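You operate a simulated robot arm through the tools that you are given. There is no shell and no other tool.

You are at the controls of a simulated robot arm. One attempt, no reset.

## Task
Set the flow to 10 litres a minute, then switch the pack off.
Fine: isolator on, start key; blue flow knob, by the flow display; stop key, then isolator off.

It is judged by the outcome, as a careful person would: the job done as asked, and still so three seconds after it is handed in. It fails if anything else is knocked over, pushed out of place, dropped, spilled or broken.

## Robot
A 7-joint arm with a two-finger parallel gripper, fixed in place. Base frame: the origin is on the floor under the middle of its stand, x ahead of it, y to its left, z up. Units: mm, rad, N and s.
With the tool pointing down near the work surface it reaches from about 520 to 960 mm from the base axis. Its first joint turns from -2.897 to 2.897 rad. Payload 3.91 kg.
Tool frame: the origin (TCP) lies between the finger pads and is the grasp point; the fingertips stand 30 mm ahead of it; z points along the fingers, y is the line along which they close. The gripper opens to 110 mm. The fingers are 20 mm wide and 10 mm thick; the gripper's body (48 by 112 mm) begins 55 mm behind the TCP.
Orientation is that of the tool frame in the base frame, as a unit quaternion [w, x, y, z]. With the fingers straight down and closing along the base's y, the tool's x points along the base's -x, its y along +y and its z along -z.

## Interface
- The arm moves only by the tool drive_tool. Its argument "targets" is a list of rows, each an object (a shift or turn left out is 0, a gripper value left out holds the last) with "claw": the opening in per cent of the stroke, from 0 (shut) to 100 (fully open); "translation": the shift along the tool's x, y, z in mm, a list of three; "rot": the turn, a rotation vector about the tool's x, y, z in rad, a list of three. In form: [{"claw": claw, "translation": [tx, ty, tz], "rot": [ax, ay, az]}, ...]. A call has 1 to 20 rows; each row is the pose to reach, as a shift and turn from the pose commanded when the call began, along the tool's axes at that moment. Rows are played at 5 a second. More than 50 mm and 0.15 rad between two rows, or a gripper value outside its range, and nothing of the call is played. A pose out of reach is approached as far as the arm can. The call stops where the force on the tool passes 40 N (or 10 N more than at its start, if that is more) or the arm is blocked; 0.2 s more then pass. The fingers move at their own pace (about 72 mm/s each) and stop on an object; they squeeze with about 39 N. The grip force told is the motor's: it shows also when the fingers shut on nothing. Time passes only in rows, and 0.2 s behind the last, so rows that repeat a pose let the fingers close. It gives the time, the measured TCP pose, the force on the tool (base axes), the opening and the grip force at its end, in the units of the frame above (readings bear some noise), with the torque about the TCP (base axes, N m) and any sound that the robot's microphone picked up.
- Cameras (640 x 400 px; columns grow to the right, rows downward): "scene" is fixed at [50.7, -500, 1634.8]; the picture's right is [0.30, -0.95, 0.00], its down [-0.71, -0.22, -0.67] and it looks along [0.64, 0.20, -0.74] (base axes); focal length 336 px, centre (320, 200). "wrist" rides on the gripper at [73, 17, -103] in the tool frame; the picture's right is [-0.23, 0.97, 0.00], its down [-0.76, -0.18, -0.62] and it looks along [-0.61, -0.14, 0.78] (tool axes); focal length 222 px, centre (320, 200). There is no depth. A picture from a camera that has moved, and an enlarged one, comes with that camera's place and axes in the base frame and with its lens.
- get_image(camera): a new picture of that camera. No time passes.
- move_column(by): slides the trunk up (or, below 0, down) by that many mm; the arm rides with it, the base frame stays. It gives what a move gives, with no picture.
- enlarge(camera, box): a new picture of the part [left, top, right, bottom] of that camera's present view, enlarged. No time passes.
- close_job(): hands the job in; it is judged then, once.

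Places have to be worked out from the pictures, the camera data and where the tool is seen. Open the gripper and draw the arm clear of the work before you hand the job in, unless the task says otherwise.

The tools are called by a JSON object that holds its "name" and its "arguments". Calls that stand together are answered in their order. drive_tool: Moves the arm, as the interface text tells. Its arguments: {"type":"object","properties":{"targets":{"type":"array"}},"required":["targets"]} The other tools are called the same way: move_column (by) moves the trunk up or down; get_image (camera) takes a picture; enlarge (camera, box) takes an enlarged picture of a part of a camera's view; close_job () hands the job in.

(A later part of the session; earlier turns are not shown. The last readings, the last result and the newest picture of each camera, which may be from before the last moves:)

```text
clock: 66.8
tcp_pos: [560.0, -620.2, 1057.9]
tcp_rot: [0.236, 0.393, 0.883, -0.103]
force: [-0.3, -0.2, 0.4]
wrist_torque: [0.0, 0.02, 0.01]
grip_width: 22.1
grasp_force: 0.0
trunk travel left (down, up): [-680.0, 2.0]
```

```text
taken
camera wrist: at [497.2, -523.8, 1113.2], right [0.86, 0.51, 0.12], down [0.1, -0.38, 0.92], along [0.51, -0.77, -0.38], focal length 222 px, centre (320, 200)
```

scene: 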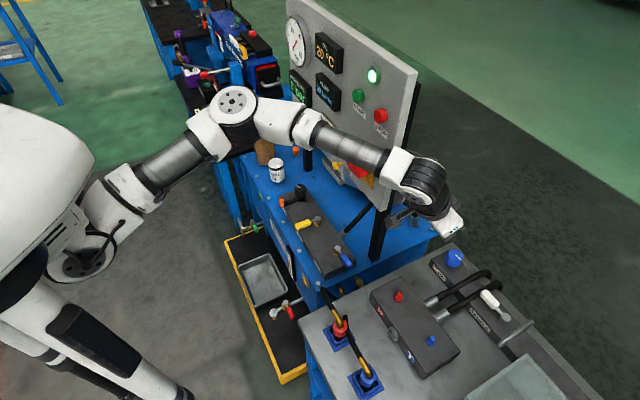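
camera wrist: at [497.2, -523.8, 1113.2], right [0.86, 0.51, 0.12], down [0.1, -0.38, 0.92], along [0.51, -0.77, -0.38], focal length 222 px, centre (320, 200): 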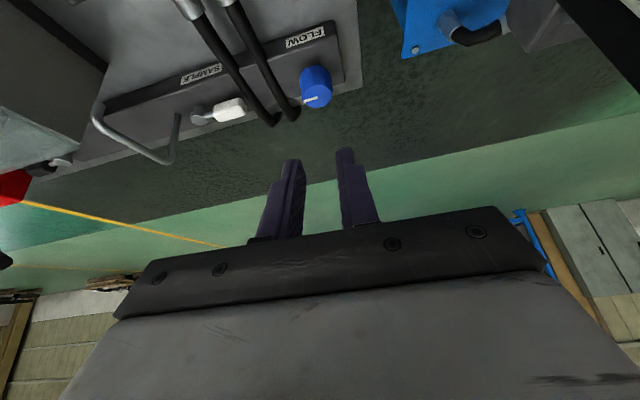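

Good reach now. I zoom in on knob and the flow display from this pose.

{"name": "enlarge", "arguments": {"camera": "wrist", "box": [200, 10, 380, 122]}}

{"name": "enlarge", "arguments": {"camera": "scene", "box": [270, 50, 398, 130]}}

```text
3.56 times, centred on (290, 66) of wrist
camera zoom: at [497.2, -523.8, 1113.2], right [0.86, 0.51, 0.12], down [0.1, -0.38, 0.92], along [0.51, -0.77, -0.38], focal length 790 px, centre (427, 676)
```

zoom: 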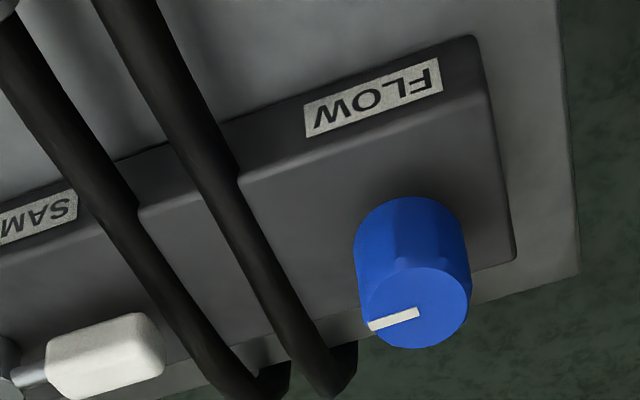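

```text
5.00 times, centred on (334, 90) of scene
camera zoom: at [50.7, -500.0, 1634.8], right [0.3, -0.95, 0.0], down [-0.71, -0.22, -0.67], along [0.64, 0.2, -0.74], focal length 1680 px, centre (250, 750)
```

zoom: 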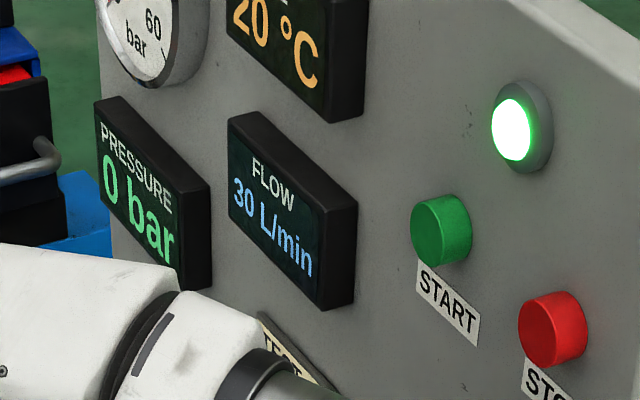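

Display still visible (30 L/min). Knob estimated: axis (621, -690), z 862–895, Ø ~39 mm; the hoses lie low and ≥40 mm away. I move above it to (621, -690, 965) with a 52 mm opening.

{"name": "drive_tool", "arguments": {"targets": [{"claw": 47, "translation": [-7, 0, 25]}, {"translation": [-14, -1, 50]}, {"translation": [-20, -1, 75]}, {"translation": [-27, -2, 100]}, {"translation": [-34, -2, 127]}, {"translation": [-34, -2, 127]}]}}

{"name": "get_image", "arguments": {"camera": "wrist"}}

{"name": "enlarge", "arguments": {"camera": "scene", "box": [400, 190, 528, 270]}}

```text
clock: 68.2
tcp_pos: [621.1, -690.1, 963.7]
tcp_rot: [0.235, 0.393, 0.883, -0.104]
force: [-0.2, -0.3, -0.2]
wrist_torque: [0.03, -0.02, 0.02]
grip_width: 51.6
grasp_force: 0.1
trunk travel left (down, up): [-680.0, 2.0]
```

```text
taken
camera wrist: at [557.4, -592.6, 1019.7], right [0.86, 0.51, 0.12], down [0.1, -0.38, 0.92], along [0.51, -0.77, -0.38], focal length 222 px, centre (320, 200)
```

wrist: 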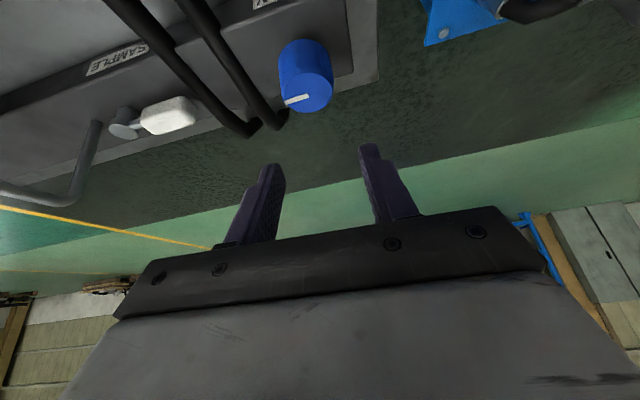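

```text
5.00 times, centred on (464, 230) of scene
camera zoom: at [50.7, -500.0, 1634.8], right [0.3, -0.95, 0.0], down [-0.71, -0.22, -0.67], along [0.64, 0.2, -0.74], focal length 1680 px, centre (-400, 50)
```

zoom: 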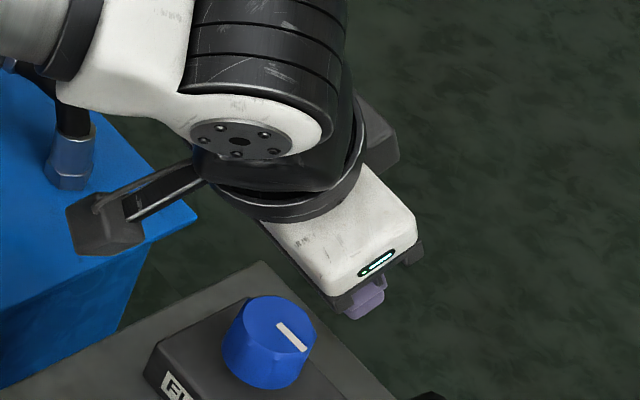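

Reach is fine at this tilt. I zoom in to refine the knob's position relative to the tool.

{"name": "enlarge", "arguments": {"camera": "wrist", "box": [240, 20, 400, 120]}}

```text
4.00 times, centred on (320, 70) of wrist
camera zoom: at [557.4, -592.6, 1019.7], right [0.86, 0.51, 0.12], down [0.1, -0.38, 0.92], along [0.51, -0.77, -0.38], focal length 888 px, centre (320, 720)
```

zoom: 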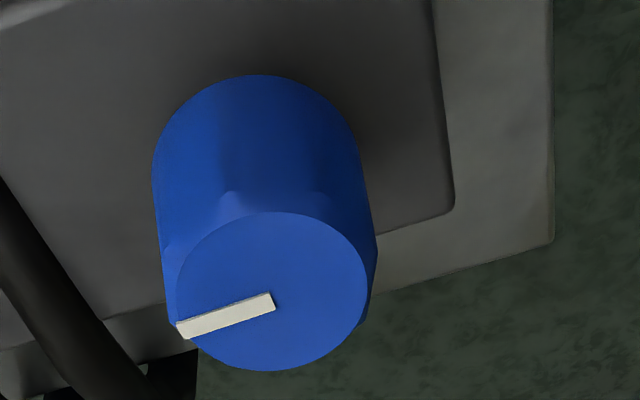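

The knob (body Ø ~42 mm) is centred at (622.3, -690.5), top z ≈ 891. I'm within ~1 mm; I descend vertically 66 mm with the fingers straddling it.

{"name": "drive_tool", "arguments": {"targets": [{"claw": 50, "translation": [5, 0, 9]}, {"translation": [10, 0.1, 18]}, {"translation": [15, 0.2, 27]}, {"translation": [20, 0.2, 36]}, {"translation": [25, 0.3, 45]}, {"translation": [29, 0.3, 52]}, {"translation": [32, 0.3, 57.6]}]}}

{"name": "get_image", "arguments": {"camera": "wrist"}}

{"name": "enlarge", "arguments": {"camera": "scene", "box": [400, 200, 528, 280]}}

```text
clock: 69.8
tcp_pos: [621.8, -691.2, 899.2]
tcp_rot: [0.235, 0.393, 0.883, -0.103]
force: [-0.5, 0.2, -0.6]
wrist_torque: [-0.02, -0.01, -0.02]
grip_width: 54.9
grasp_force: 0.1
trunk travel left (down, up): [-680.0, 2.0]
```

```text
taken
camera wrist: at [558.5, -594.1, 954.4], right [0.85, 0.51, 0.12], down [0.1, -0.38, 0.92], along [0.51, -0.77, -0.38], focal length 222 px, centre (320, 200)
```

wrist: 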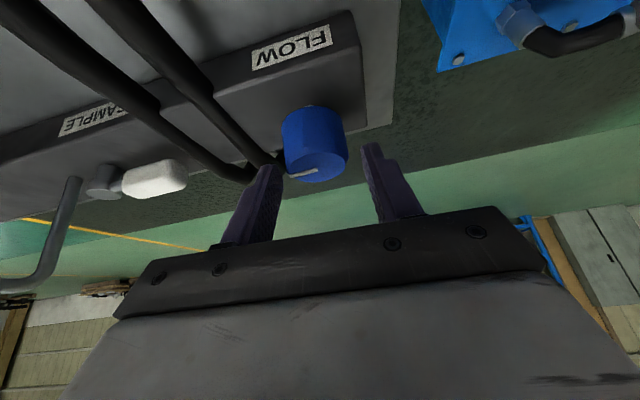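

```text
5.00 times, centred on (464, 240) of scene
camera zoom: at [50.7, -500.0, 1634.8], right [0.3, -0.95, 0.0], down [-0.71, -0.22, -0.67], along [0.64, 0.2, -0.74], focal length 1680 px, centre (-400, 0)
```

zoom: 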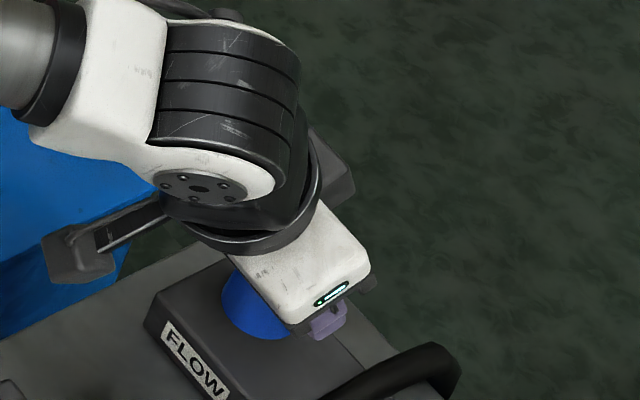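

No contact. I zoom to see where the knob's top sits relative to the finger line.

{"name": "enlarge", "arguments": {"camera": "wrist", "box": [240, 90, 400, 190]}}

```text
4.00 times, centred on (320, 140) of wrist
camera zoom: at [558.5, -594.1, 954.4], right [0.85, 0.51, 0.12], down [0.1, -0.38, 0.92], along [0.51, -0.77, -0.38], focal length 888 px, centre (320, 440)
```

zoom: 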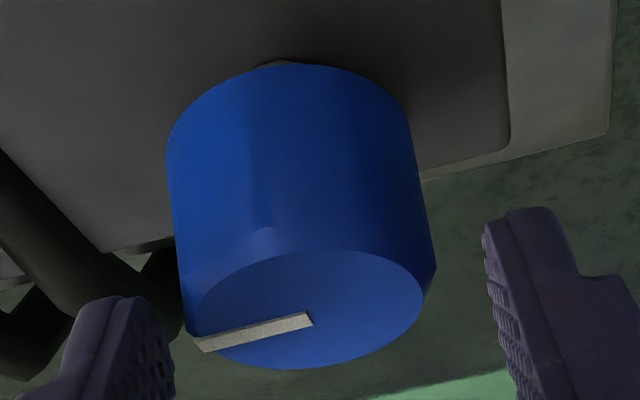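

The knob is laterally centred; its top seems ~12–14 mm below the TCP. I lower 6 mm more for better pad overlap, then close gently on it.

{"name": "drive_tool", "arguments": {"targets": [{"translation": [1.5, 0, 2.6]}, {"translation": [3, 0, 5.2]}, {"claw": 0, "translation": [3, 0, 5.2]}, {"translation": [3, 0, 5.2]}, {"translation": [3, 0, 5.2]}]}}

{"name": "get_image", "arguments": {"camera": "wrist"}}

{"name": "enlarge", "arguments": {"camera": "scene", "box": [270, 50, 398, 130]}}

```text
clock: 71.0
tcp_pos: [621.4, -691.5, 892.9]
tcp_rot: [0.237, 0.393, 0.882, -0.104]
force: [-3.7, -4.8, -0.6]
wrist_torque: [-0.52, -0.11, -0.05]
grip_width: 41.4
grasp_force: 44.8
trunk travel left (down, up): [-680.0, 2.0]
```

```text
taken
camera wrist: at [557.8, -594.5, 948.4], right [0.86, 0.5, 0.12], down [0.1, -0.38, 0.92], along [0.51, -0.77, -0.38], focal length 222 px, centre (320, 200)
```

wrist: 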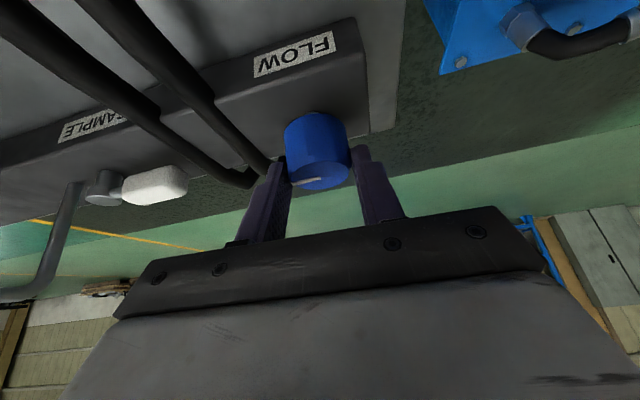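

```text
5.00 times, centred on (334, 90) of scene
camera zoom: at [50.7, -500.0, 1634.8], right [0.3, -0.95, 0.0], down [-0.71, -0.22, -0.67], along [0.64, 0.2, -0.74], focal length 1680 px, centre (250, 750)
```

zoom: 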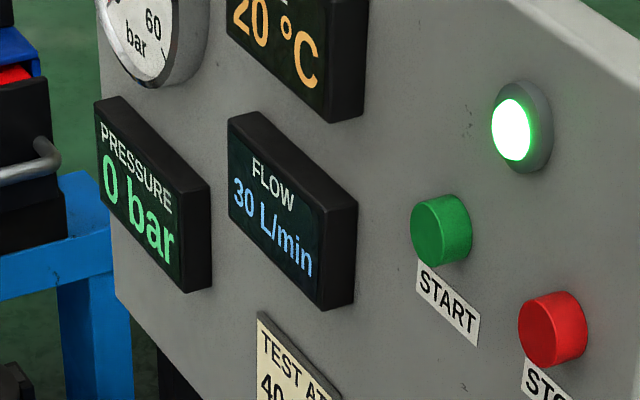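

Gripped (41.4 mm, low side force). I try a small clockwise turn about the vertical (0.2 rad) and read the display.

{"name": "drive_tool", "arguments": {"targets": [{"rot": [0.05, 0, 0.0865]}, {"rot": [0.1, -0.001, 0.173]}, {"rot": [0.1, -0.001, 0.173]}]}}

{"name": "enlarge", "arguments": {"camera": "scene", "box": [270, 50, 398, 130]}}

{"name": "get_image", "arguments": {"camera": "wrist"}}

```text
clock: 71.8
tcp_pos: [621.8, -690.9, 892.8]
tcp_rot: [0.224, 0.479, 0.839, -0.127]
force: [0.0, -7.4, 0.7]
wrist_torque: [-1.02, 0.18, 0.47]
grip_width: 41.7
grasp_force: 45.0
trunk travel left (down, up): [-680.0, 2.0]
```

```text
5.00 times, centred on (334, 90) of scene
camera zoom: at [50.7, -500.0, 1634.8], right [0.3, -0.95, 0.0], down [-0.71, -0.22, -0.67], along [0.64, 0.2, -0.74], focal length 1680 px, centre (250, 750)
```

zoom: 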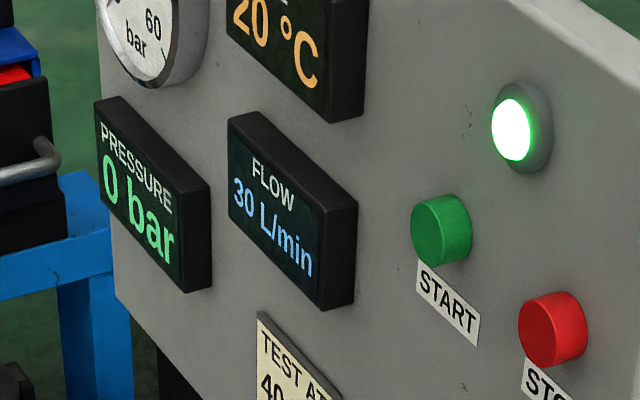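

```text
taken
camera wrist: at [579.4, -583.1, 948.3], right [0.94, 0.33, 0.12], down [0.02, -0.39, 0.92], along [0.34, -0.86, -0.38], focal length 222 px, centre (320, 200)
```

wrist: 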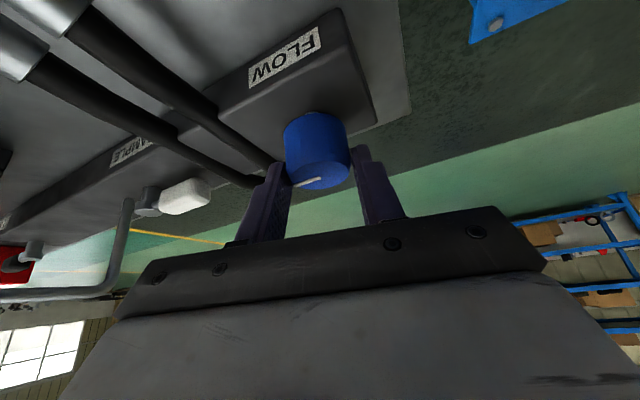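

Display still 30. I zoom on the knob pointer to see whether the knob actually turned with the gripper.

{"name": "enlarge", "arguments": {"camera": "wrist", "box": [260, 100, 380, 200]}}

{"name": "enlarge", "arguments": {"camera": "scene", "box": [420, 220, 500, 270]}}

```text
4.00 times, centred on (320, 150) of wrist
camera zoom: at [579.4, -583.1, 948.3], right [0.94, 0.33, 0.12], down [0.02, -0.39, 0.92], along [0.34, -0.86, -0.38], focal length 888 px, centre (320, 400)
```

zoom: 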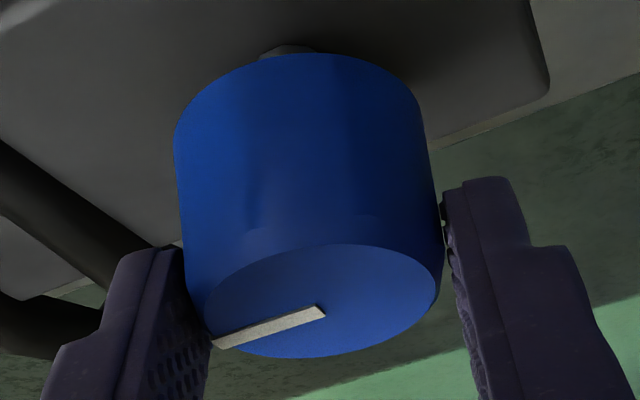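

```text
8.00 times, centred on (460, 245) of scene
camera zoom: at [50.7, -500.0, 1634.8], right [0.3, -0.95, 0.0], down [-0.71, -0.22, -0.67], along [0.64, 0.2, -0.74], focal length 2688 px, centre (-800, -160)
```

zoom: 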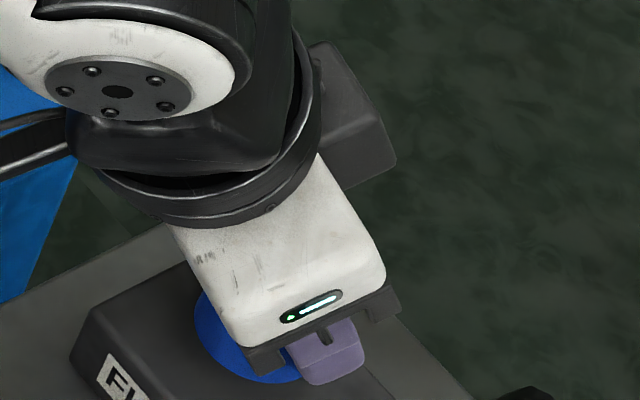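

The pointer moved relative to the fingers (knob lagged ~9°) and 0.5 N·m resistance appeared: clockwise is at the stop (max). I turn counter-clockwise 0.4 rad and read the display.

{"name": "drive_tool", "arguments": {"targets": [{"rot": [-0.05, 0, -0.0865]}, {"rot": [-0.1, 0.001, -0.173]}, {"rot": [-0.15, 0.001, -0.26]}, {"rot": [-0.2, 0.002, -0.346]}, {"rot": [-0.2, 0.002, -0.346]}]}}

{"name": "enlarge", "arguments": {"camera": "scene", "box": [270, 50, 398, 130]}}

{"name": "enlarge", "arguments": {"camera": "wrist", "box": [260, 100, 380, 200]}}

```text
clock: 73.0
tcp_pos: [619.9, -693.9, 894.3]
tcp_rot: [0.245, 0.304, 0.917, -0.08]
force: [-7.0, -15.6, -0.2]
wrist_torque: [-1.19, 0.17, -0.16]
grip_width: 41.6
grasp_force: 45.3
trunk travel left (down, up): [-680.0, 2.0]
```

```text
5.00 times, centred on (334, 90) of scene
camera zoom: at [50.7, -500.0, 1634.8], right [0.3, -0.95, 0.0], down [-0.71, -0.22, -0.67], along [0.64, 0.2, -0.74], focal length 1680 px, centre (250, 750)
```

zoom: 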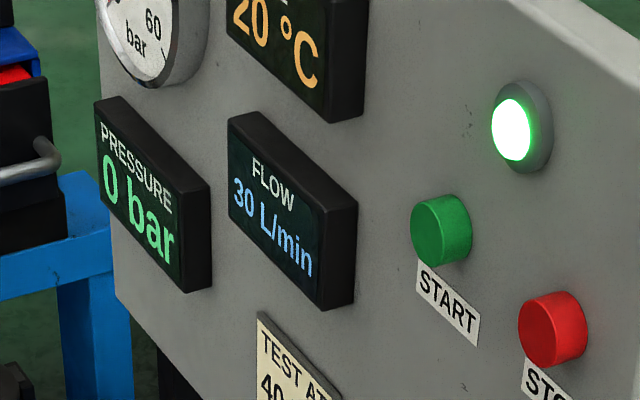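

```text
4.00 times, centred on (320, 150) of wrist
camera zoom: at [539.3, -610.3, 948.5], right [0.74, 0.66, 0.12], down [0.17, -0.35, 0.92], along [0.65, -0.66, -0.38], focal length 888 px, centre (320, 400)
```

zoom: 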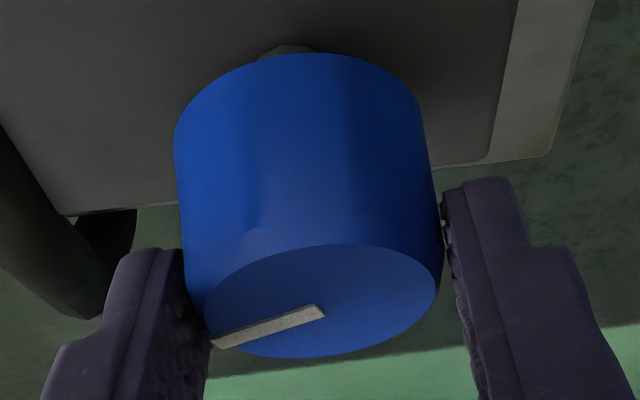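

The knob followed counter-clockwise ~23° but flow still reads 30 (probably saturated at pump flow). I relieve the side load by 2.5 mm along tool y and keep turning counter-clockwise.

{"name": "drive_tool", "arguments": {"targets": [{"translation": [0, -2.5, 0]}, {"translation": [0, -2.5, 0], "rot": [-0.05, 0, -0.0865]}, {"translation": [0, -2.5, 0], "rot": [-0.1, 0.001, -0.173]}, {"translation": [0, -2.5, 0], "rot": [-0.15, 0.001, -0.26]}, {"translation": [0, -2.5, 0], "rot": [-0.175, 0.002, -0.303]}, {"translation": [0, -2.5, 0], "rot": [-0.175, 0.002, -0.303]}]}}

{"name": "enlarge", "arguments": {"camera": "scene", "box": [270, 50, 398, 130]}}

{"name": "get_image", "arguments": {"camera": "wrist"}}

{"name": "get_image", "arguments": {"camera": "scene"}}

```text
clock: 74.2
tcp_pos: [618.2, -694.3, 893.0]
tcp_rot: [0.257, 0.151, 0.954, -0.043]
force: [6.0, -15.8, -8.4]
wrist_torque: [-0.4, -1.21, -0.15]
grip_width: 41.8
grasp_force: 44.7
out of reach, approached as far as the arm can: row 5
trunk travel left (down, up): [-680.0, 2.0]
stopped in row 5: the force on the tool passed its limit at 45 N (the readings are from after the stop); the commanded pose is now the measured one
```

```text
5.00 times, centred on (334, 90) of scene
camera zoom: at [50.7, -500.0, 1634.8], right [0.3, -0.95, 0.0], down [-0.71, -0.22, -0.67], along [0.64, 0.2, -0.74], focal length 1680 px, centre (250, 750)
```

zoom: 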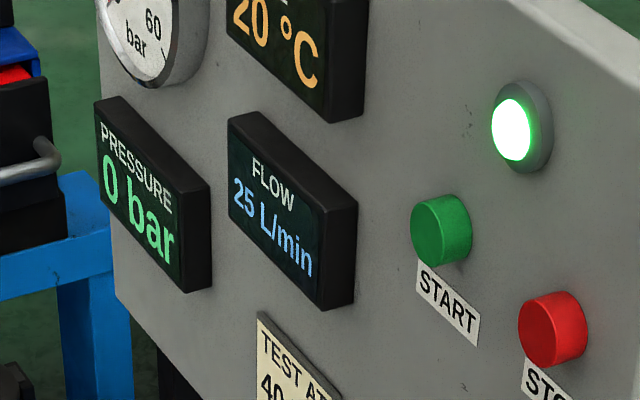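

```text
taken
camera wrist: at [515.6, -641.6, 947.4], right [0.49, 0.87, 0.11], down [0.27, -0.27, 0.92], along [0.83, -0.42, -0.37], focal length 222 px, centre (320, 200)
```

wrist: 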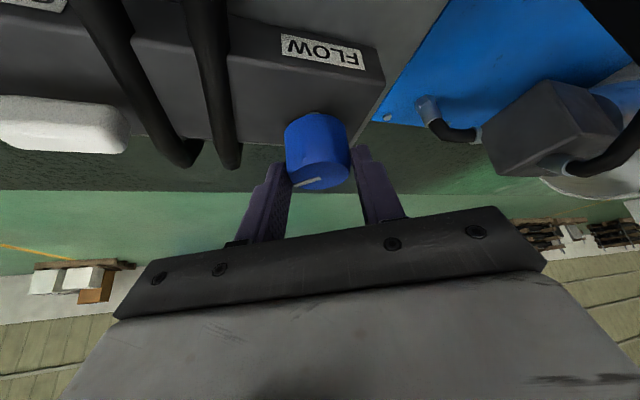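

```text
taken
```

scene: 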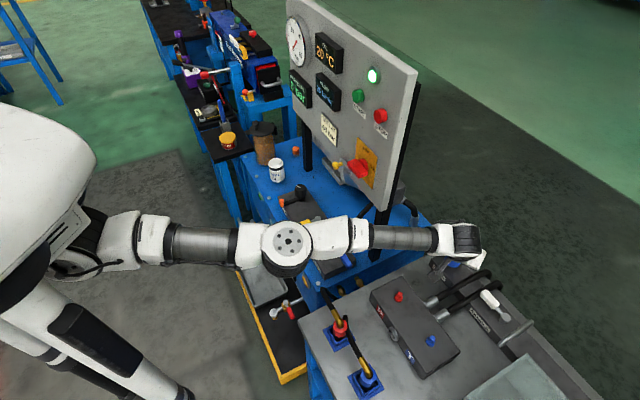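

Flow dropped to 25 L/min: counter-clockwise reduces it. The arm reached its limit, so I re-grasp: open, lift 45 mm, rotate the tool back clockwise to azimuth ≈ -75°, re-centred on the better axis estimate (626, -696.5).

{"name": "drive_tool", "arguments": {"targets": [{"claw": 48}, {"translation": [0, 0, 0]}, {"translation": [-7.6, 0, -13]}, {"translation": [-15.1, -0.1, -26]}, {"translation": [-22.7, -0.2, -39]}, {"translation": [-23.5, -0.1, -38.5], "rot": [0.0551, 0.0005, 0.0947]}, {"translation": [-24.3, -0.1, -38.1], "rot": [0.1101, 0.001, 0.1894]}, {"translation": [-25, 0, -37.6], "rot": [0.1652, 0.0014, 0.2842]}, {"translation": [-25.8, 0, -37.2], "rot": [0.2203, 0.0019, 0.3789]}, {"translation": [-26.6, 0.1, -36.7], "rot": [0.2754, 0.0024, 0.4736]}, {"translation": [-27.4, 0.1, -36.3], "rot": [0.3304, 0.0029, 0.5683]}, {"translation": [-28.2, 0.2, -35.8], "rot": [0.3855, 0.0034, 0.663]}, {"translation": [-28.9, 0.2, -35.4], "rot": [0.4406, 0.0038, 0.7577]}, {"translation": [-29.7, 0.3, -34.9], "rot": [0.4957, 0.0043, 0.8525]}]}}

{"name": "get_image", "arguments": {"camera": "wrist"}}

{"name": "get_image", "arguments": {"camera": "scene"}}

{"name": "enlarge", "arguments": {"camera": "scene", "box": [270, 50, 398, 130]}}

```text
clock: 77.2
tcp_pos: [624.1, -694.0, 940.4]
tcp_rot: [0.207, 0.583, 0.769, -0.161]
force: [-3.7, -0.3, 0.3]
wrist_torque: [0.05, -0.22, 0.13]
grip_width: 52.9
grasp_force: 0.0
out of reach, approached as far as the arm can: row 6, 7, 8, 9, 10, 11, 12, 13
trunk travel left (down, up): [-680.0, 2.0]
```

```text
taken
camera wrist: at [610.8, -579.0, 994.8], right [0.99, 0.07, 0.11], down [-0.07, -0.38, 0.92], along [0.11, -0.92, -0.37], focal length 222 px, centre (320, 200)
```

wrist: 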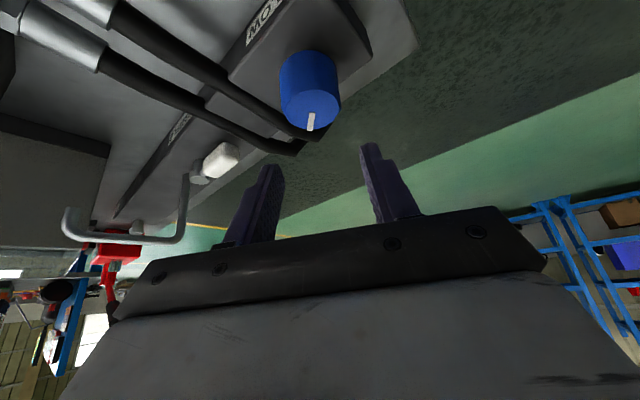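

```text
taken
```

scene: 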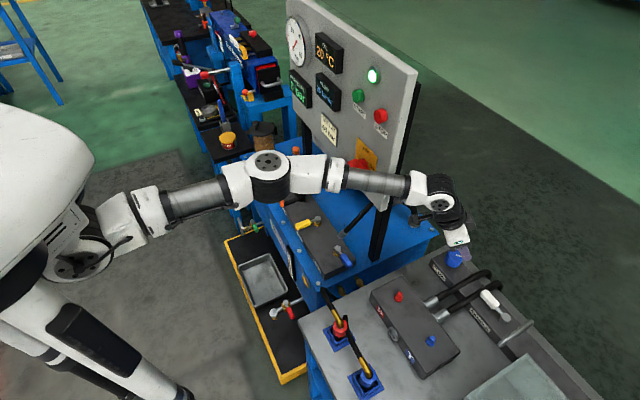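

```text
5.00 times, centred on (334, 90) of scene
camera zoom: at [50.7, -500.0, 1634.8], right [0.3, -0.95, 0.0], down [-0.71, -0.22, -0.67], along [0.64, 0.2, -0.74], focal length 1680 px, centre (250, 750)
```

zoom: 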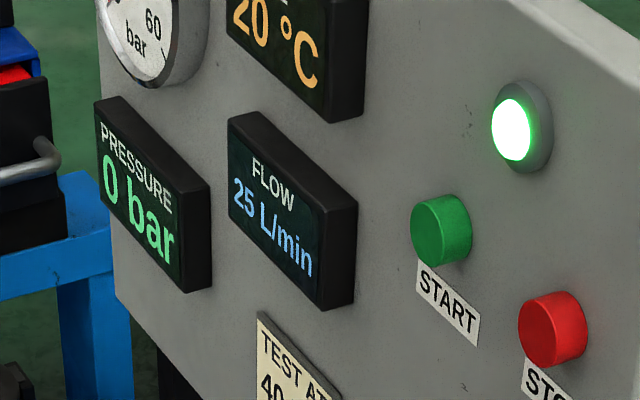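

Now at azimuth -75°, 46 mm above grip height. I zoom in to check centring before descending again.

{"name": "enlarge", "arguments": {"camera": "wrist", "box": [240, 30, 400, 130]}}

```text
4.00 times, centred on (320, 80) of wrist
camera zoom: at [610.8, -579.0, 994.8], right [0.99, 0.07, 0.11], down [-0.07, -0.38, 0.92], along [0.11, -0.92, -0.37], focal length 888 px, centre (320, 680)
```

zoom: 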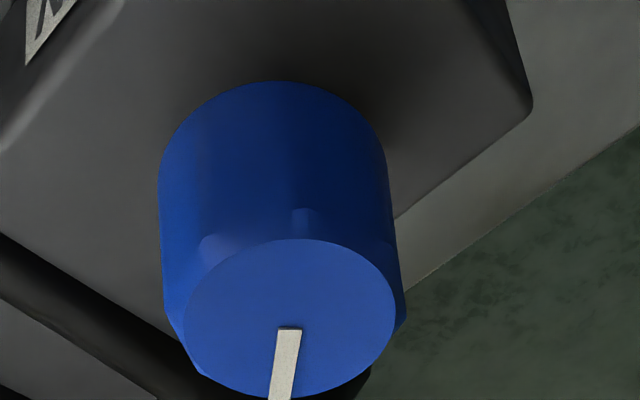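

The knob's top is at ~885 and its axis ≈ (625.6, -696). At azimuth -75° the right finger would come close to the hose, so I instead regrasp at azimuth -50° with a steeper 38° tilt, which gives more counter-clockwise range.

{"name": "drive_tool", "arguments": {"targets": [{"claw": 46, "translation": [0.5, -0.3, -0.3], "rot": [-0.0613, -0.033, -0.0874]}, {"translation": [1, -0.6, -0.6], "rot": [-0.1225, -0.066, -0.1748]}, {"translation": [1.5, -0.9, -0.8], "rot": [-0.1838, -0.099, -0.2621]}, {"translation": [1.9, -1.2, -1.1], "rot": [-0.245, -0.132, -0.3495]}, {"translation": [1.9, -1.2, -1.1], "rot": [-0.245, -0.132, -0.3495]}]}}

{"name": "enlarge", "arguments": {"camera": "wrist", "box": [220, 40, 420, 165]}}

```text
clock: 78.4
tcp_pos: [624.9, -692.4, 940.4]
tcp_rot: [0.295, 0.4, 0.857, -0.135]
force: [0.3, -1.0, 0.5]
wrist_torque: [-0.04, 0.0, 0.01]
grip_width: 50.8
grasp_force: 0.1
trunk travel left (down, up): [-680.0, 2.0]
```

```text
3.20 times, centred on (320, 102) of wrist
camera zoom: at [560.2, -588.8, 979.2], right [0.86, 0.49, 0.14], down [0.0, -0.28, 0.96], along [0.51, -0.82, -0.25], focal length 711 px, centre (320, 512)
```

zoom: 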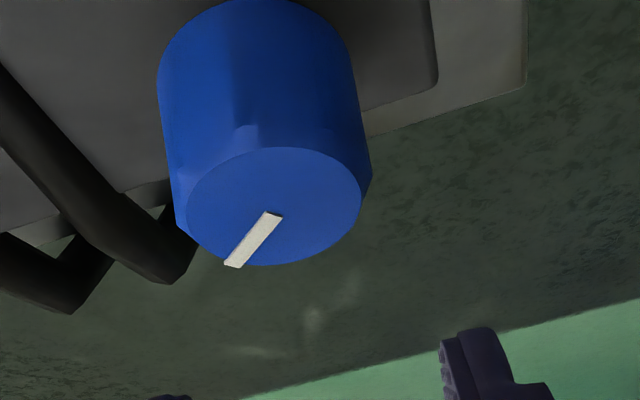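

Alignment: the knob is ~2.2 mm in tool -y and its top ~57 mm below. I descend to z ≈ 888 and close again.

{"name": "drive_tool", "arguments": {"targets": [{"translation": [5, -2.4, 6]}, {"translation": [10, -2.4, 12]}, {"translation": [16, -2.4, 19]}, {"translation": [22, -2.4, 26.5]}, {"translation": [28, -2.4, 33.7]}, {"translation": [31, -2.4, 37.3]}, {"translation": [33.5, -2.4, 40.3]}, {"translation": [33.5, -2.4, 40.3]}]}}

{"name": "drive_tool", "arguments": {"targets": [{"claw": 0}, {"translation": [0, 0, 0]}, {"translation": [0, 0, 0]}]}}

{"name": "get_image", "arguments": {"camera": "wrist"}}

```text
clock: 80.2
tcp_pos: [620.5, -692.3, 887.2]
tcp_rot: [0.295, 0.4, 0.857, -0.135]
force: [-0.2, -0.7, 0.4]
wrist_torque: [-0.01, 0.02, -0.02]
grip_width: 50.6
grasp_force: 0.1
trunk travel left (down, up): [-680.0, 2.0]
```

```text
clock: 81.0
tcp_pos: [622.0, -692.9, 889.1]
tcp_rot: [0.295, 0.399, 0.857, -0.134]
force: [1.2, 3.0, -0.8]
wrist_torque: [-0.3, 0.34, -0.03]
grip_width: 41.6
grasp_force: 45.0
trunk travel left (down, up): [-680.0, 2.0]
```

```text
taken
camera wrist: at [558.0, -588.9, 926.7], right [0.86, 0.49, 0.14], down [0.0, -0.28, 0.96], along [0.51, -0.82, -0.25], focal length 222 px, centre (320, 200)
```

wrist: 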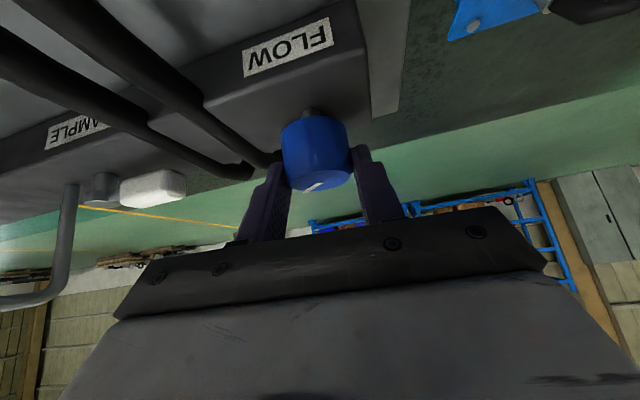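

Good grip. I turn counter-clockwise 0.4 rad about the knob axis (with arc compensation) and read the display.

{"name": "drive_tool", "arguments": {"targets": [{"translation": [0, -0.5, 0], "rot": [-0.0614, 0.0005, -0.0789]}, {"translation": [-0.1, -1, 0.1], "rot": [-0.1227, 0.0009, -0.1578]}, {"translation": [-0.2, -1.5, 0.1], "rot": [-0.1841, 0.0014, -0.2366]}, {"translation": [-0.3, -1.95, 0.2], "rot": [-0.2454, 0.0018, -0.3155]}, {"translation": [-0.3, -1.95, 0.2], "rot": [-0.2454, 0.0018, -0.3155]}]}}

{"name": "enlarge", "arguments": {"camera": "scene", "box": [270, 50, 398, 130]}}

{"name": "enlarge", "arguments": {"camera": "wrist", "box": [260, 100, 380, 200]}}

```text
clock: 82.2
tcp_pos: [621.3, -694.5, 888.5]
tcp_rot: [0.317, 0.221, 0.92, -0.074]
force: [4.8, 2.8, -1.8]
wrist_torque: [-0.18, 0.73, 0.03]
grip_width: 41.1
grasp_force: 44.4
trunk travel left (down, up): [-680.0, 2.0]
```

```text
5.00 times, centred on (334, 90) of scene
camera zoom: at [50.7, -500.0, 1634.8], right [0.3, -0.95, 0.0], down [-0.71, -0.22, -0.67], along [0.64, 0.2, -0.74], focal length 1680 px, centre (250, 750)
```

zoom: 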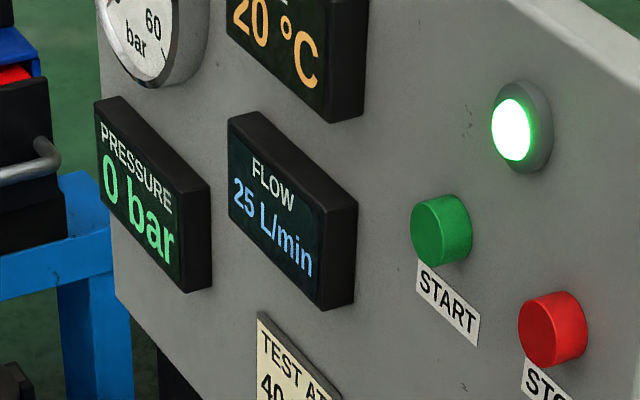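

```text
4.00 times, centred on (320, 150) of wrist
camera zoom: at [521.6, -624.0, 926.7], right [0.6, 0.79, 0.14], down [0.11, -0.26, 0.96], along [0.79, -0.56, -0.25], focal length 888 px, centre (320, 400)
```

zoom: 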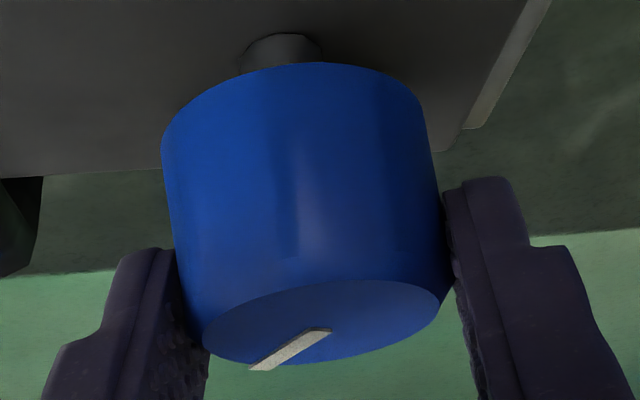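

The knob turned with the gripper but the display still reads 25; it may be lagging or stepped. I hold still for two seconds and re-read.

{"name": "drive_tool", "arguments": {"targets": [{"translation": [0, 0, 0]}, {"translation": [0, 0, 0]}, {"translation": [0, 0, 0]}, {"translation": [0, 0, 0]}, {"translation": [0, 0, 0]}, {"translation": [0, 0, 0]}, {"translation": [0, 0, 0]}, {"translation": [0, 0, 0]}, {"translation": [0, 0, 0]}, {"translation": [0, 0, 0]}]}}

{"name": "enlarge", "arguments": {"camera": "scene", "box": [270, 50, 398, 130]}}

```text
clock: 84.4
tcp_pos: [619.9, -693.6, 887.7]
tcp_rot: [0.316, 0.221, 0.92, -0.074]
force: [5.5, 2.3, -0.5]
wrist_torque: [-0.68, -0.03, 0.03]
grip_width: 41.7
grasp_force: 44.5
trunk travel left (down, up): [-680.0, 2.0]
```

```text
5.00 times, centred on (334, 90) of scene
camera zoom: at [50.7, -500.0, 1634.8], right [0.3, -0.95, 0.0], down [-0.71, -0.22, -0.67], along [0.64, 0.2, -0.74], focal length 1680 px, centre (250, 750)
```

zoom: 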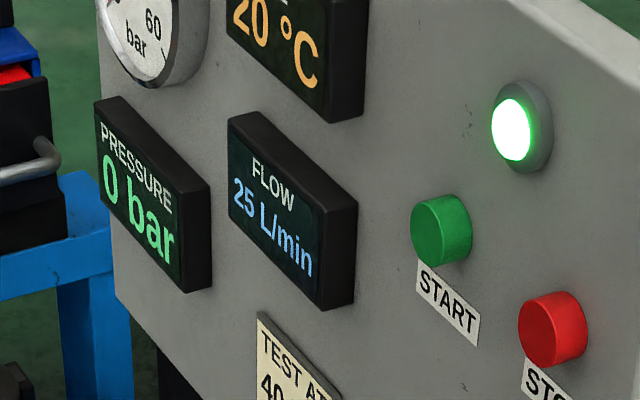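

The display appears to step in 5 L/min increments. I continue counter-clockwise another 0.4 rad.

{"name": "drive_tool", "arguments": {"targets": [{"translation": [0, -0.5, 0], "rot": [-0.0614, 0.0003, -0.079]}, {"translation": [-0.1, -1, 0.1], "rot": [-0.1228, 0.0007, -0.1581]}, {"translation": [-0.2, -1.5, 0.1], "rot": [-0.1843, 0.001, -0.2371]}, {"translation": [-0.3, -1.95, 0.2], "rot": [-0.2457, 0.0014, -0.3162]}, {"translation": [-0.3, -1.95, 0.2], "rot": [-0.2457, 0.0014, -0.3162]}]}}

{"name": "enlarge", "arguments": {"camera": "scene", "box": [270, 50, 398, 130]}}

{"name": "get_image", "arguments": {"camera": "wrist"}}

```text
clock: 85.3
tcp_pos: [617.2, -695.0, 888.3]
tcp_rot: [0.327, 0.093, 0.94, -0.036]
force: [7.7, -18.5, -9.1]
wrist_torque: [-0.06, -1.26, -0.2]
grip_width: 40.9
grasp_force: 45.0
out of reach, approached as far as the arm can: row 3, 4
trunk travel left (down, up): [-680.0, 2.0]
stopped in row 4: the force on the tool passed its limit at 56 N (the readings are from after the stop); the commanded pose is now the measured one
```

```text
5.00 times, centred on (334, 90) of scene
camera zoom: at [50.7, -500.0, 1634.8], right [0.3, -0.95, 0.0], down [-0.71, -0.22, -0.67], along [0.64, 0.2, -0.74], focal length 1680 px, centre (250, 750)
```

zoom: 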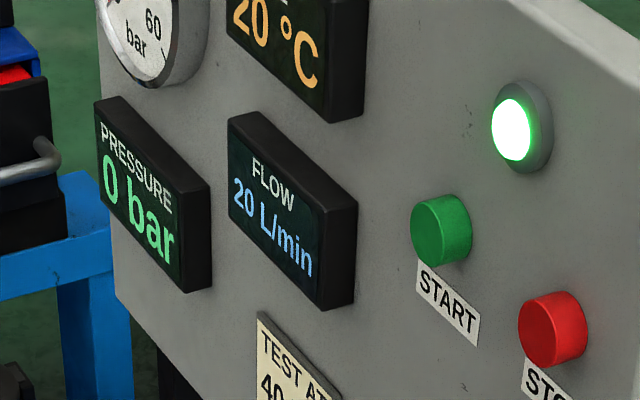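

```text
taken
camera wrist: at [503.3, -653.4, 925.6], right [0.37, 0.92, 0.13], down [0.17, -0.21, 0.96], along [0.91, -0.33, -0.24], focal length 222 px, centre (320, 200)
```

wrist: 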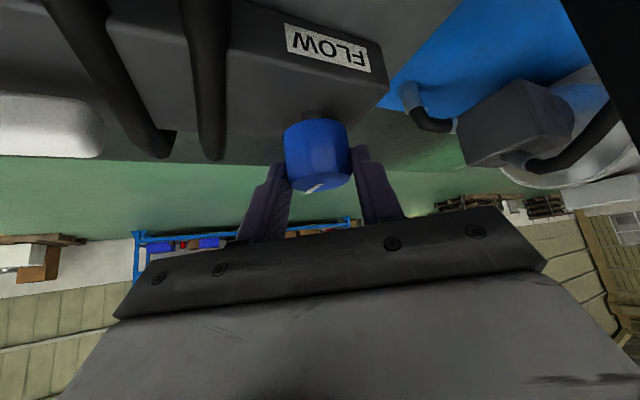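

Flow now reads 20 L/min — about 43° of knob per 5 L/min step, so 10 L/min should be ~100° further. I release, lift, and rotate the tool back to azimuth -50° for the next grip.

{"name": "drive_tool", "arguments": {"targets": [{"claw": 46}, {"translation": [0, 0, 0]}, {"translation": [-9.3, -0.1, -11.8]}, {"translation": [-18.6, -0.2, -23.5]}, {"translation": [-28, -0.3, -35.3]}, {"translation": [-28.6, 0.3, -34.9], "rot": [0.0689, 0.0008, 0.0869]}, {"translation": [-29.1, 0.8, -34.4], "rot": [0.1377, 0.0015, 0.1739]}, {"translation": [-29.7, 1.4, -34], "rot": [0.2066, 0.0023, 0.2608]}, {"translation": [-30.3, 2, -33.5], "rot": [0.2755, 0.003, 0.3477]}, {"translation": [-30.8, 2.5, -33.1], "rot": [0.3443, 0.0038, 0.4347]}, {"translation": [-31.4, 3.1, -32.6], "rot": [0.4132, 0.0045, 0.5216]}, {"translation": [-31.4, 3.1, -32.6], "rot": [0.4132, 0.0045, 0.5216]}]}}

{"name": "enlarge", "arguments": {"camera": "wrist", "box": [220, 40, 420, 165]}}

{"name": "enlarge", "arguments": {"camera": "scene", "box": [270, 50, 398, 130]}}

```text
clock: 87.9
tcp_pos: [645.4, -737.0, 931.2]
tcp_rot: [0.297, 0.393, 0.859, -0.139]
force: [-0.2, -0.1, 0.2]
wrist_torque: [-0.01, -0.01, 0.01]
grip_width: 50.8
grasp_force: 0.0
out of reach, approached as far as the arm can: row 5, 6, 7, 8, 9, 10, 11, 12
trunk travel left (down, up): [-680.0, 2.0]
```

```text
3.20 times, centred on (320, 102) of wrist
camera zoom: at [580.1, -634.6, 969.2], right [0.86, 0.5, 0.13], down [0.01, -0.27, 0.96], along [0.52, -0.82, -0.24], focal length 711 px, centre (320, 512)
```

zoom: 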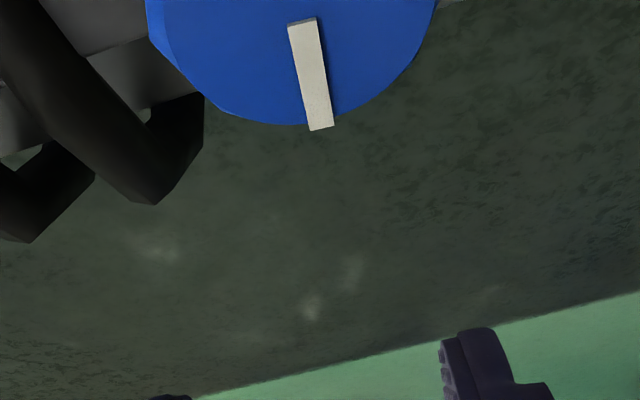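

```text
5.00 times, centred on (334, 90) of scene
camera zoom: at [50.7, -500.0, 1634.8], right [0.3, -0.95, 0.0], down [-0.71, -0.22, -0.67], along [0.64, 0.2, -0.74], focal length 1680 px, centre (250, 750)
```

zoom: 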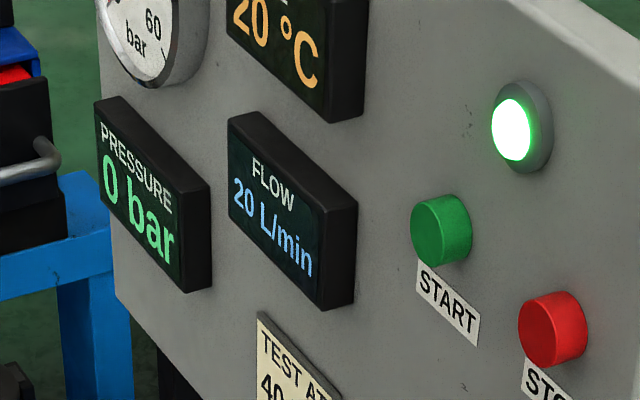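

The solver drifted outward during that move (TCP now (645, -737, 931), no contact). I bring it back over the knob at height and re-verify.

{"name": "drive_tool", "arguments": {"targets": [{"translation": [9.3, 2.9, -8]}, {"translation": [18.6, 5.7, -16]}, {"translation": [27.8, 8.6, -24]}, {"translation": [37.1, 11.4, -31.9]}, {"translation": [37.1, 11.4, -31.9]}]}}

{"name": "enlarge", "arguments": {"camera": "wrist", "box": [220, 40, 420, 165]}}

{"name": "get_image", "arguments": {"camera": "scene"}}

```text
clock: 89.1
tcp_pos: [645.5, -738.6, 932.9]
tcp_rot: [0.297, 0.393, 0.859, -0.14]
force: [0.6, -1.0, -0.1]
wrist_torque: [-0.01, -0.02, 0.01]
grip_width: 50.5
grasp_force: 0.0
out of reach, approached as far as the arm can: row 1, 2, 3, 4, 5
trunk travel left (down, up): [-680.0, 2.0]
```

```text
3.20 times, centred on (320, 102) of wrist
camera zoom: at [580.0, -634.6, 969.3], right [0.86, 0.5, 0.13], down [0.01, -0.27, 0.96], along [0.52, -0.82, -0.24], focal length 711 px, centre (320, 512)
```

zoom: 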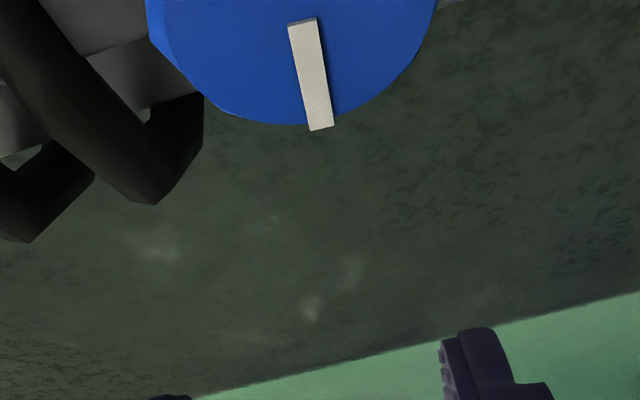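

```text
taken
```

scene: 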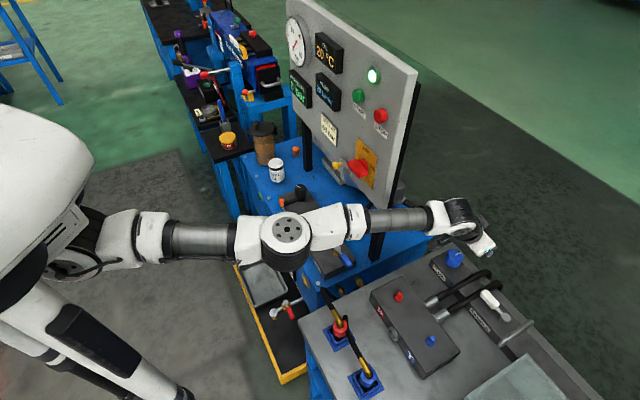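

The arm is stuck against a joint limit here. I back out: lift 40 mm while rotating partly back counter-clockwise, then check.

{"name": "drive_tool", "arguments": {"targets": [{"translation": [-6, 0, -8], "rot": [-0.0511, -0.0005, -0.0647]}, {"translation": [-12, 0, -16], "rot": [-0.1022, -0.0009, -0.1295]}, {"translation": [-18, 0, -24], "rot": [-0.1533, -0.0014, -0.1942]}, {"translation": [-25, 0, -31], "rot": [-0.2044, -0.0018, -0.2589]}, {"translation": [-25, 0, -31], "rot": [-0.2044, -0.0018, -0.2589]}]}}

{"name": "get_image", "arguments": {"camera": "scene"}}

```text
clock: 90.3
tcp_pos: [643.4, -726.3, 969.6]
tcp_rot: [0.316, 0.246, 0.912, -0.088]
force: [0.2, -0.8, 0.2]
wrist_torque: [0.02, -0.02, 0.01]
grip_width: 50.7
grasp_force: 0.0
out of reach, approached as far as the arm can: row 2, 3, 4, 5
trunk travel left (down, up): [-680.0, 2.0]
```

```text
taken
```

scene: 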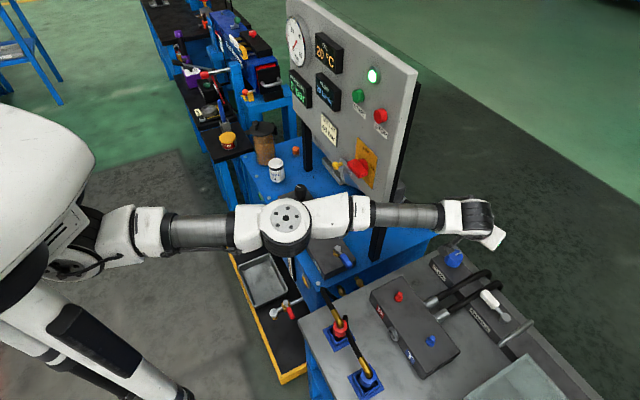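

I retreat inward and up to a comfortable pose (560, -620, 1040), from which the approach worked before.

{"name": "drive_tool", "arguments": {"targets": [{"translation": [9.6, 8.6, -22]}, {"translation": [19, 17, -44]}, {"translation": [29, 26, -67]}, {"translation": [38, 34, -89]}, {"translation": [48, 43, -111]}, {"translation": [57.4, 51.4, -133.3]}, {"translation": [57.4, 51.4, -133.3]}]}}

{"name": "get_image", "arguments": {"camera": "scene"}}

```text
clock: 91.9
tcp_pos: [558.1, -615.8, 1038.3]
tcp_rot: [0.316, 0.246, 0.912, -0.089]
force: [-0.5, 0.0, -0.3]
wrist_torque: [0.05, 0.02, 0.0]
grip_width: 50.7
grasp_force: 0.1
trunk travel left (down, up): [-680.0, 2.0]
```

```text
taken
```

scene: 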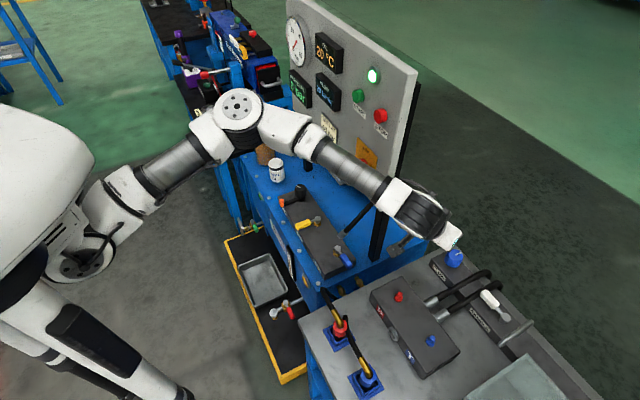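

Recovered cleanly. I rotate to azimuth ≈ -51° here first, then move above the knob again.

{"name": "drive_tool", "arguments": {"targets": [{"rot": [0.0723, 0.0006, 0.0915]}, {"rot": [0.1446, 0.0012, 0.183]}, {"rot": [0.2169, 0.0018, 0.2745]}, {"translation": [-4, -8, 30], "rot": [0.2169, 0.0018, 0.2745]}, {"translation": [-8, -16, 58], "rot": [0.2169, 0.0018, 0.2745]}, {"translation": [-12, -23, 86], "rot": [0.2169, 0.0018, 0.2745]}, {"translation": [-15, -30, 112], "rot": [0.2169, 0.0018, 0.2745]}, {"translation": [-17.7, -34.9, 131.6], "rot": [0.2169, 0.0018, 0.2745]}, {"translation": [-17.7, -34.9, 131.6], "rot": [0.2169, 0.0018, 0.2745]}]}}

{"name": "enlarge", "arguments": {"camera": "wrist", "box": [220, 40, 420, 165]}}

```text
clock: 93.9
tcp_pos: [623.0, -695.6, 946.3]
tcp_rot: [0.296, 0.402, 0.855, -0.144]
force: [-0.2, 0.0, 0.0]
wrist_torque: [0.0, 0.05, -0.05]
grip_width: 50.4
grasp_force: 0.1
trunk travel left (down, up): [-680.0, 2.0]
```

```text
3.20 times, centred on (320, 102) of wrist
camera zoom: at [560.2, -590.8, 984.1], right [0.87, 0.48, 0.13], down [0.0, -0.27, 0.96], along [0.5, -0.83, -0.23], focal length 711 px, centre (320, 512)
```

zoom: 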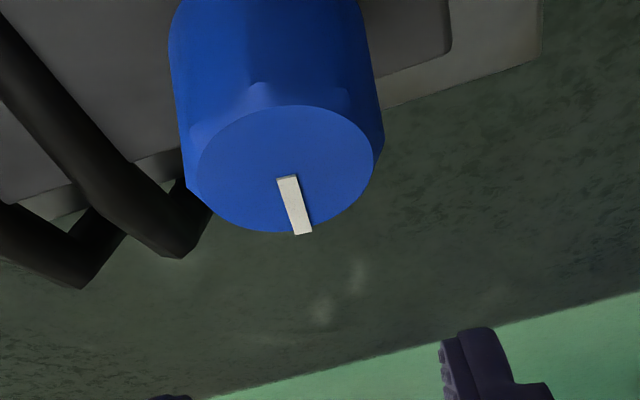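

Aligned within ~1.5 mm. I descend to grip height and close again.

{"name": "drive_tool", "arguments": {"targets": [{"translation": [6, 1.5, 6]}, {"translation": [12, 1.5, 13]}, {"translation": [18, 1.5, 20]}, {"translation": [24, 1.5, 26.7]}, {"translation": [30, 1.5, 33.5]}, {"translation": [35, 1.5, 39]}, {"translation": [39, 1.5, 43.8]}, {"translation": [39, 1.5, 43.8]}, {"claw": 0, "translation": [39, 1.5, 43.8]}, {"translation": [39, 1.5, 43.8]}, {"translation": [39, 1.5, 43.8]}]}}

{"name": "get_image", "arguments": {"camera": "wrist"}}

```text
clock: 96.3
tcp_pos: [620.8, -691.7, 887.4]
tcp_rot: [0.296, 0.402, 0.855, -0.142]
force: [1.4, 3.5, 0.0]
wrist_torque: [0.46, -0.55, 0.02]
grip_width: 41.8
grasp_force: 44.9
trunk travel left (down, up): [-680.0, 2.0]
```

```text
taken
camera wrist: at [558.8, -587.1, 925.0], right [0.86, 0.48, 0.14], down [0.0, -0.27, 0.96], along [0.5, -0.83, -0.24], focal length 222 px, centre (320, 200)
```

wrist: 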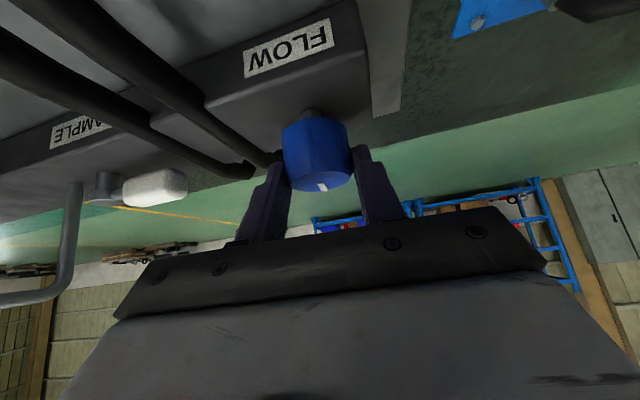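

Gripped well. I turn counter-clockwise 0.58 rad about the knob axis.

{"name": "drive_tool", "arguments": {"targets": [{"translation": [0, -0.5, 0], "rot": [-0.0622, -0.0008, -0.0785]}, {"translation": [-0.1, -1, 0.1], "rot": [-0.1244, -0.0016, -0.157]}, {"translation": [-0.2, -1.5, 0.1], "rot": [-0.1866, -0.0025, -0.2356]}, {"translation": [-0.3, -1.95, 0.2], "rot": [-0.2488, -0.0033, -0.3141]}, {"translation": [-0.5, -2.4, 0.4], "rot": [-0.311, -0.0041, -0.3926]}, {"translation": [-0.6, -2.7, 0.5], "rot": [-0.3608, -0.0048, -0.4554]}]}}

{"name": "enlarge", "arguments": {"camera": "scene", "box": [270, 50, 398, 130]}}

{"name": "get_image", "arguments": {"camera": "wrist"}}

```text
clock: 97.7
tcp_pos: [619.6, -694.3, 887.9]
tcp_rot: [0.325, 0.14, 0.934, -0.053]
force: [1.1, -2.9, -0.2]
wrist_torque: [0.72, -0.22, -0.01]
grip_width: 41.3
grasp_force: 45.1
trunk travel left (down, up): [-680.0, 2.0]
```

```text
5.00 times, centred on (334, 90) of scene
camera zoom: at [50.7, -500.0, 1634.8], right [0.3, -0.95, 0.0], down [-0.71, -0.22, -0.67], along [0.64, 0.2, -0.74], focal length 1680 px, centre (250, 750)
```

zoom: 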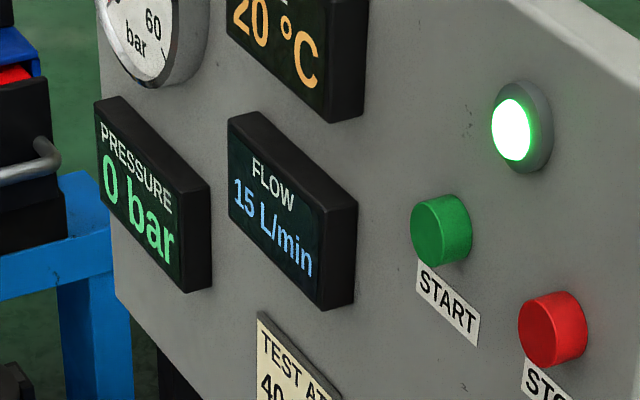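

```text
taken
camera wrist: at [510.0, -642.1, 925.0], right [0.46, 0.88, 0.13], down [0.15, -0.22, 0.96], along [0.88, -0.42, -0.23], focal length 222 px, centre (320, 200)
```

wrist: 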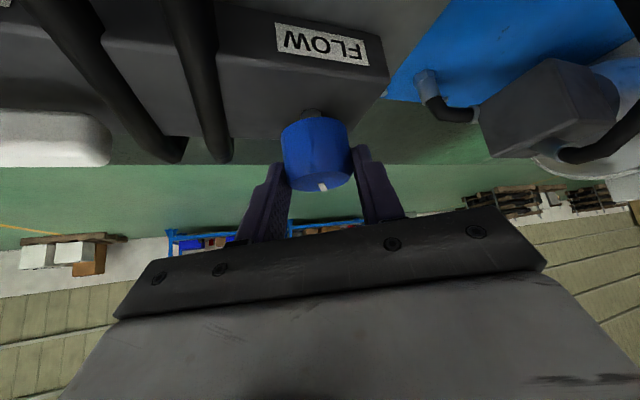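

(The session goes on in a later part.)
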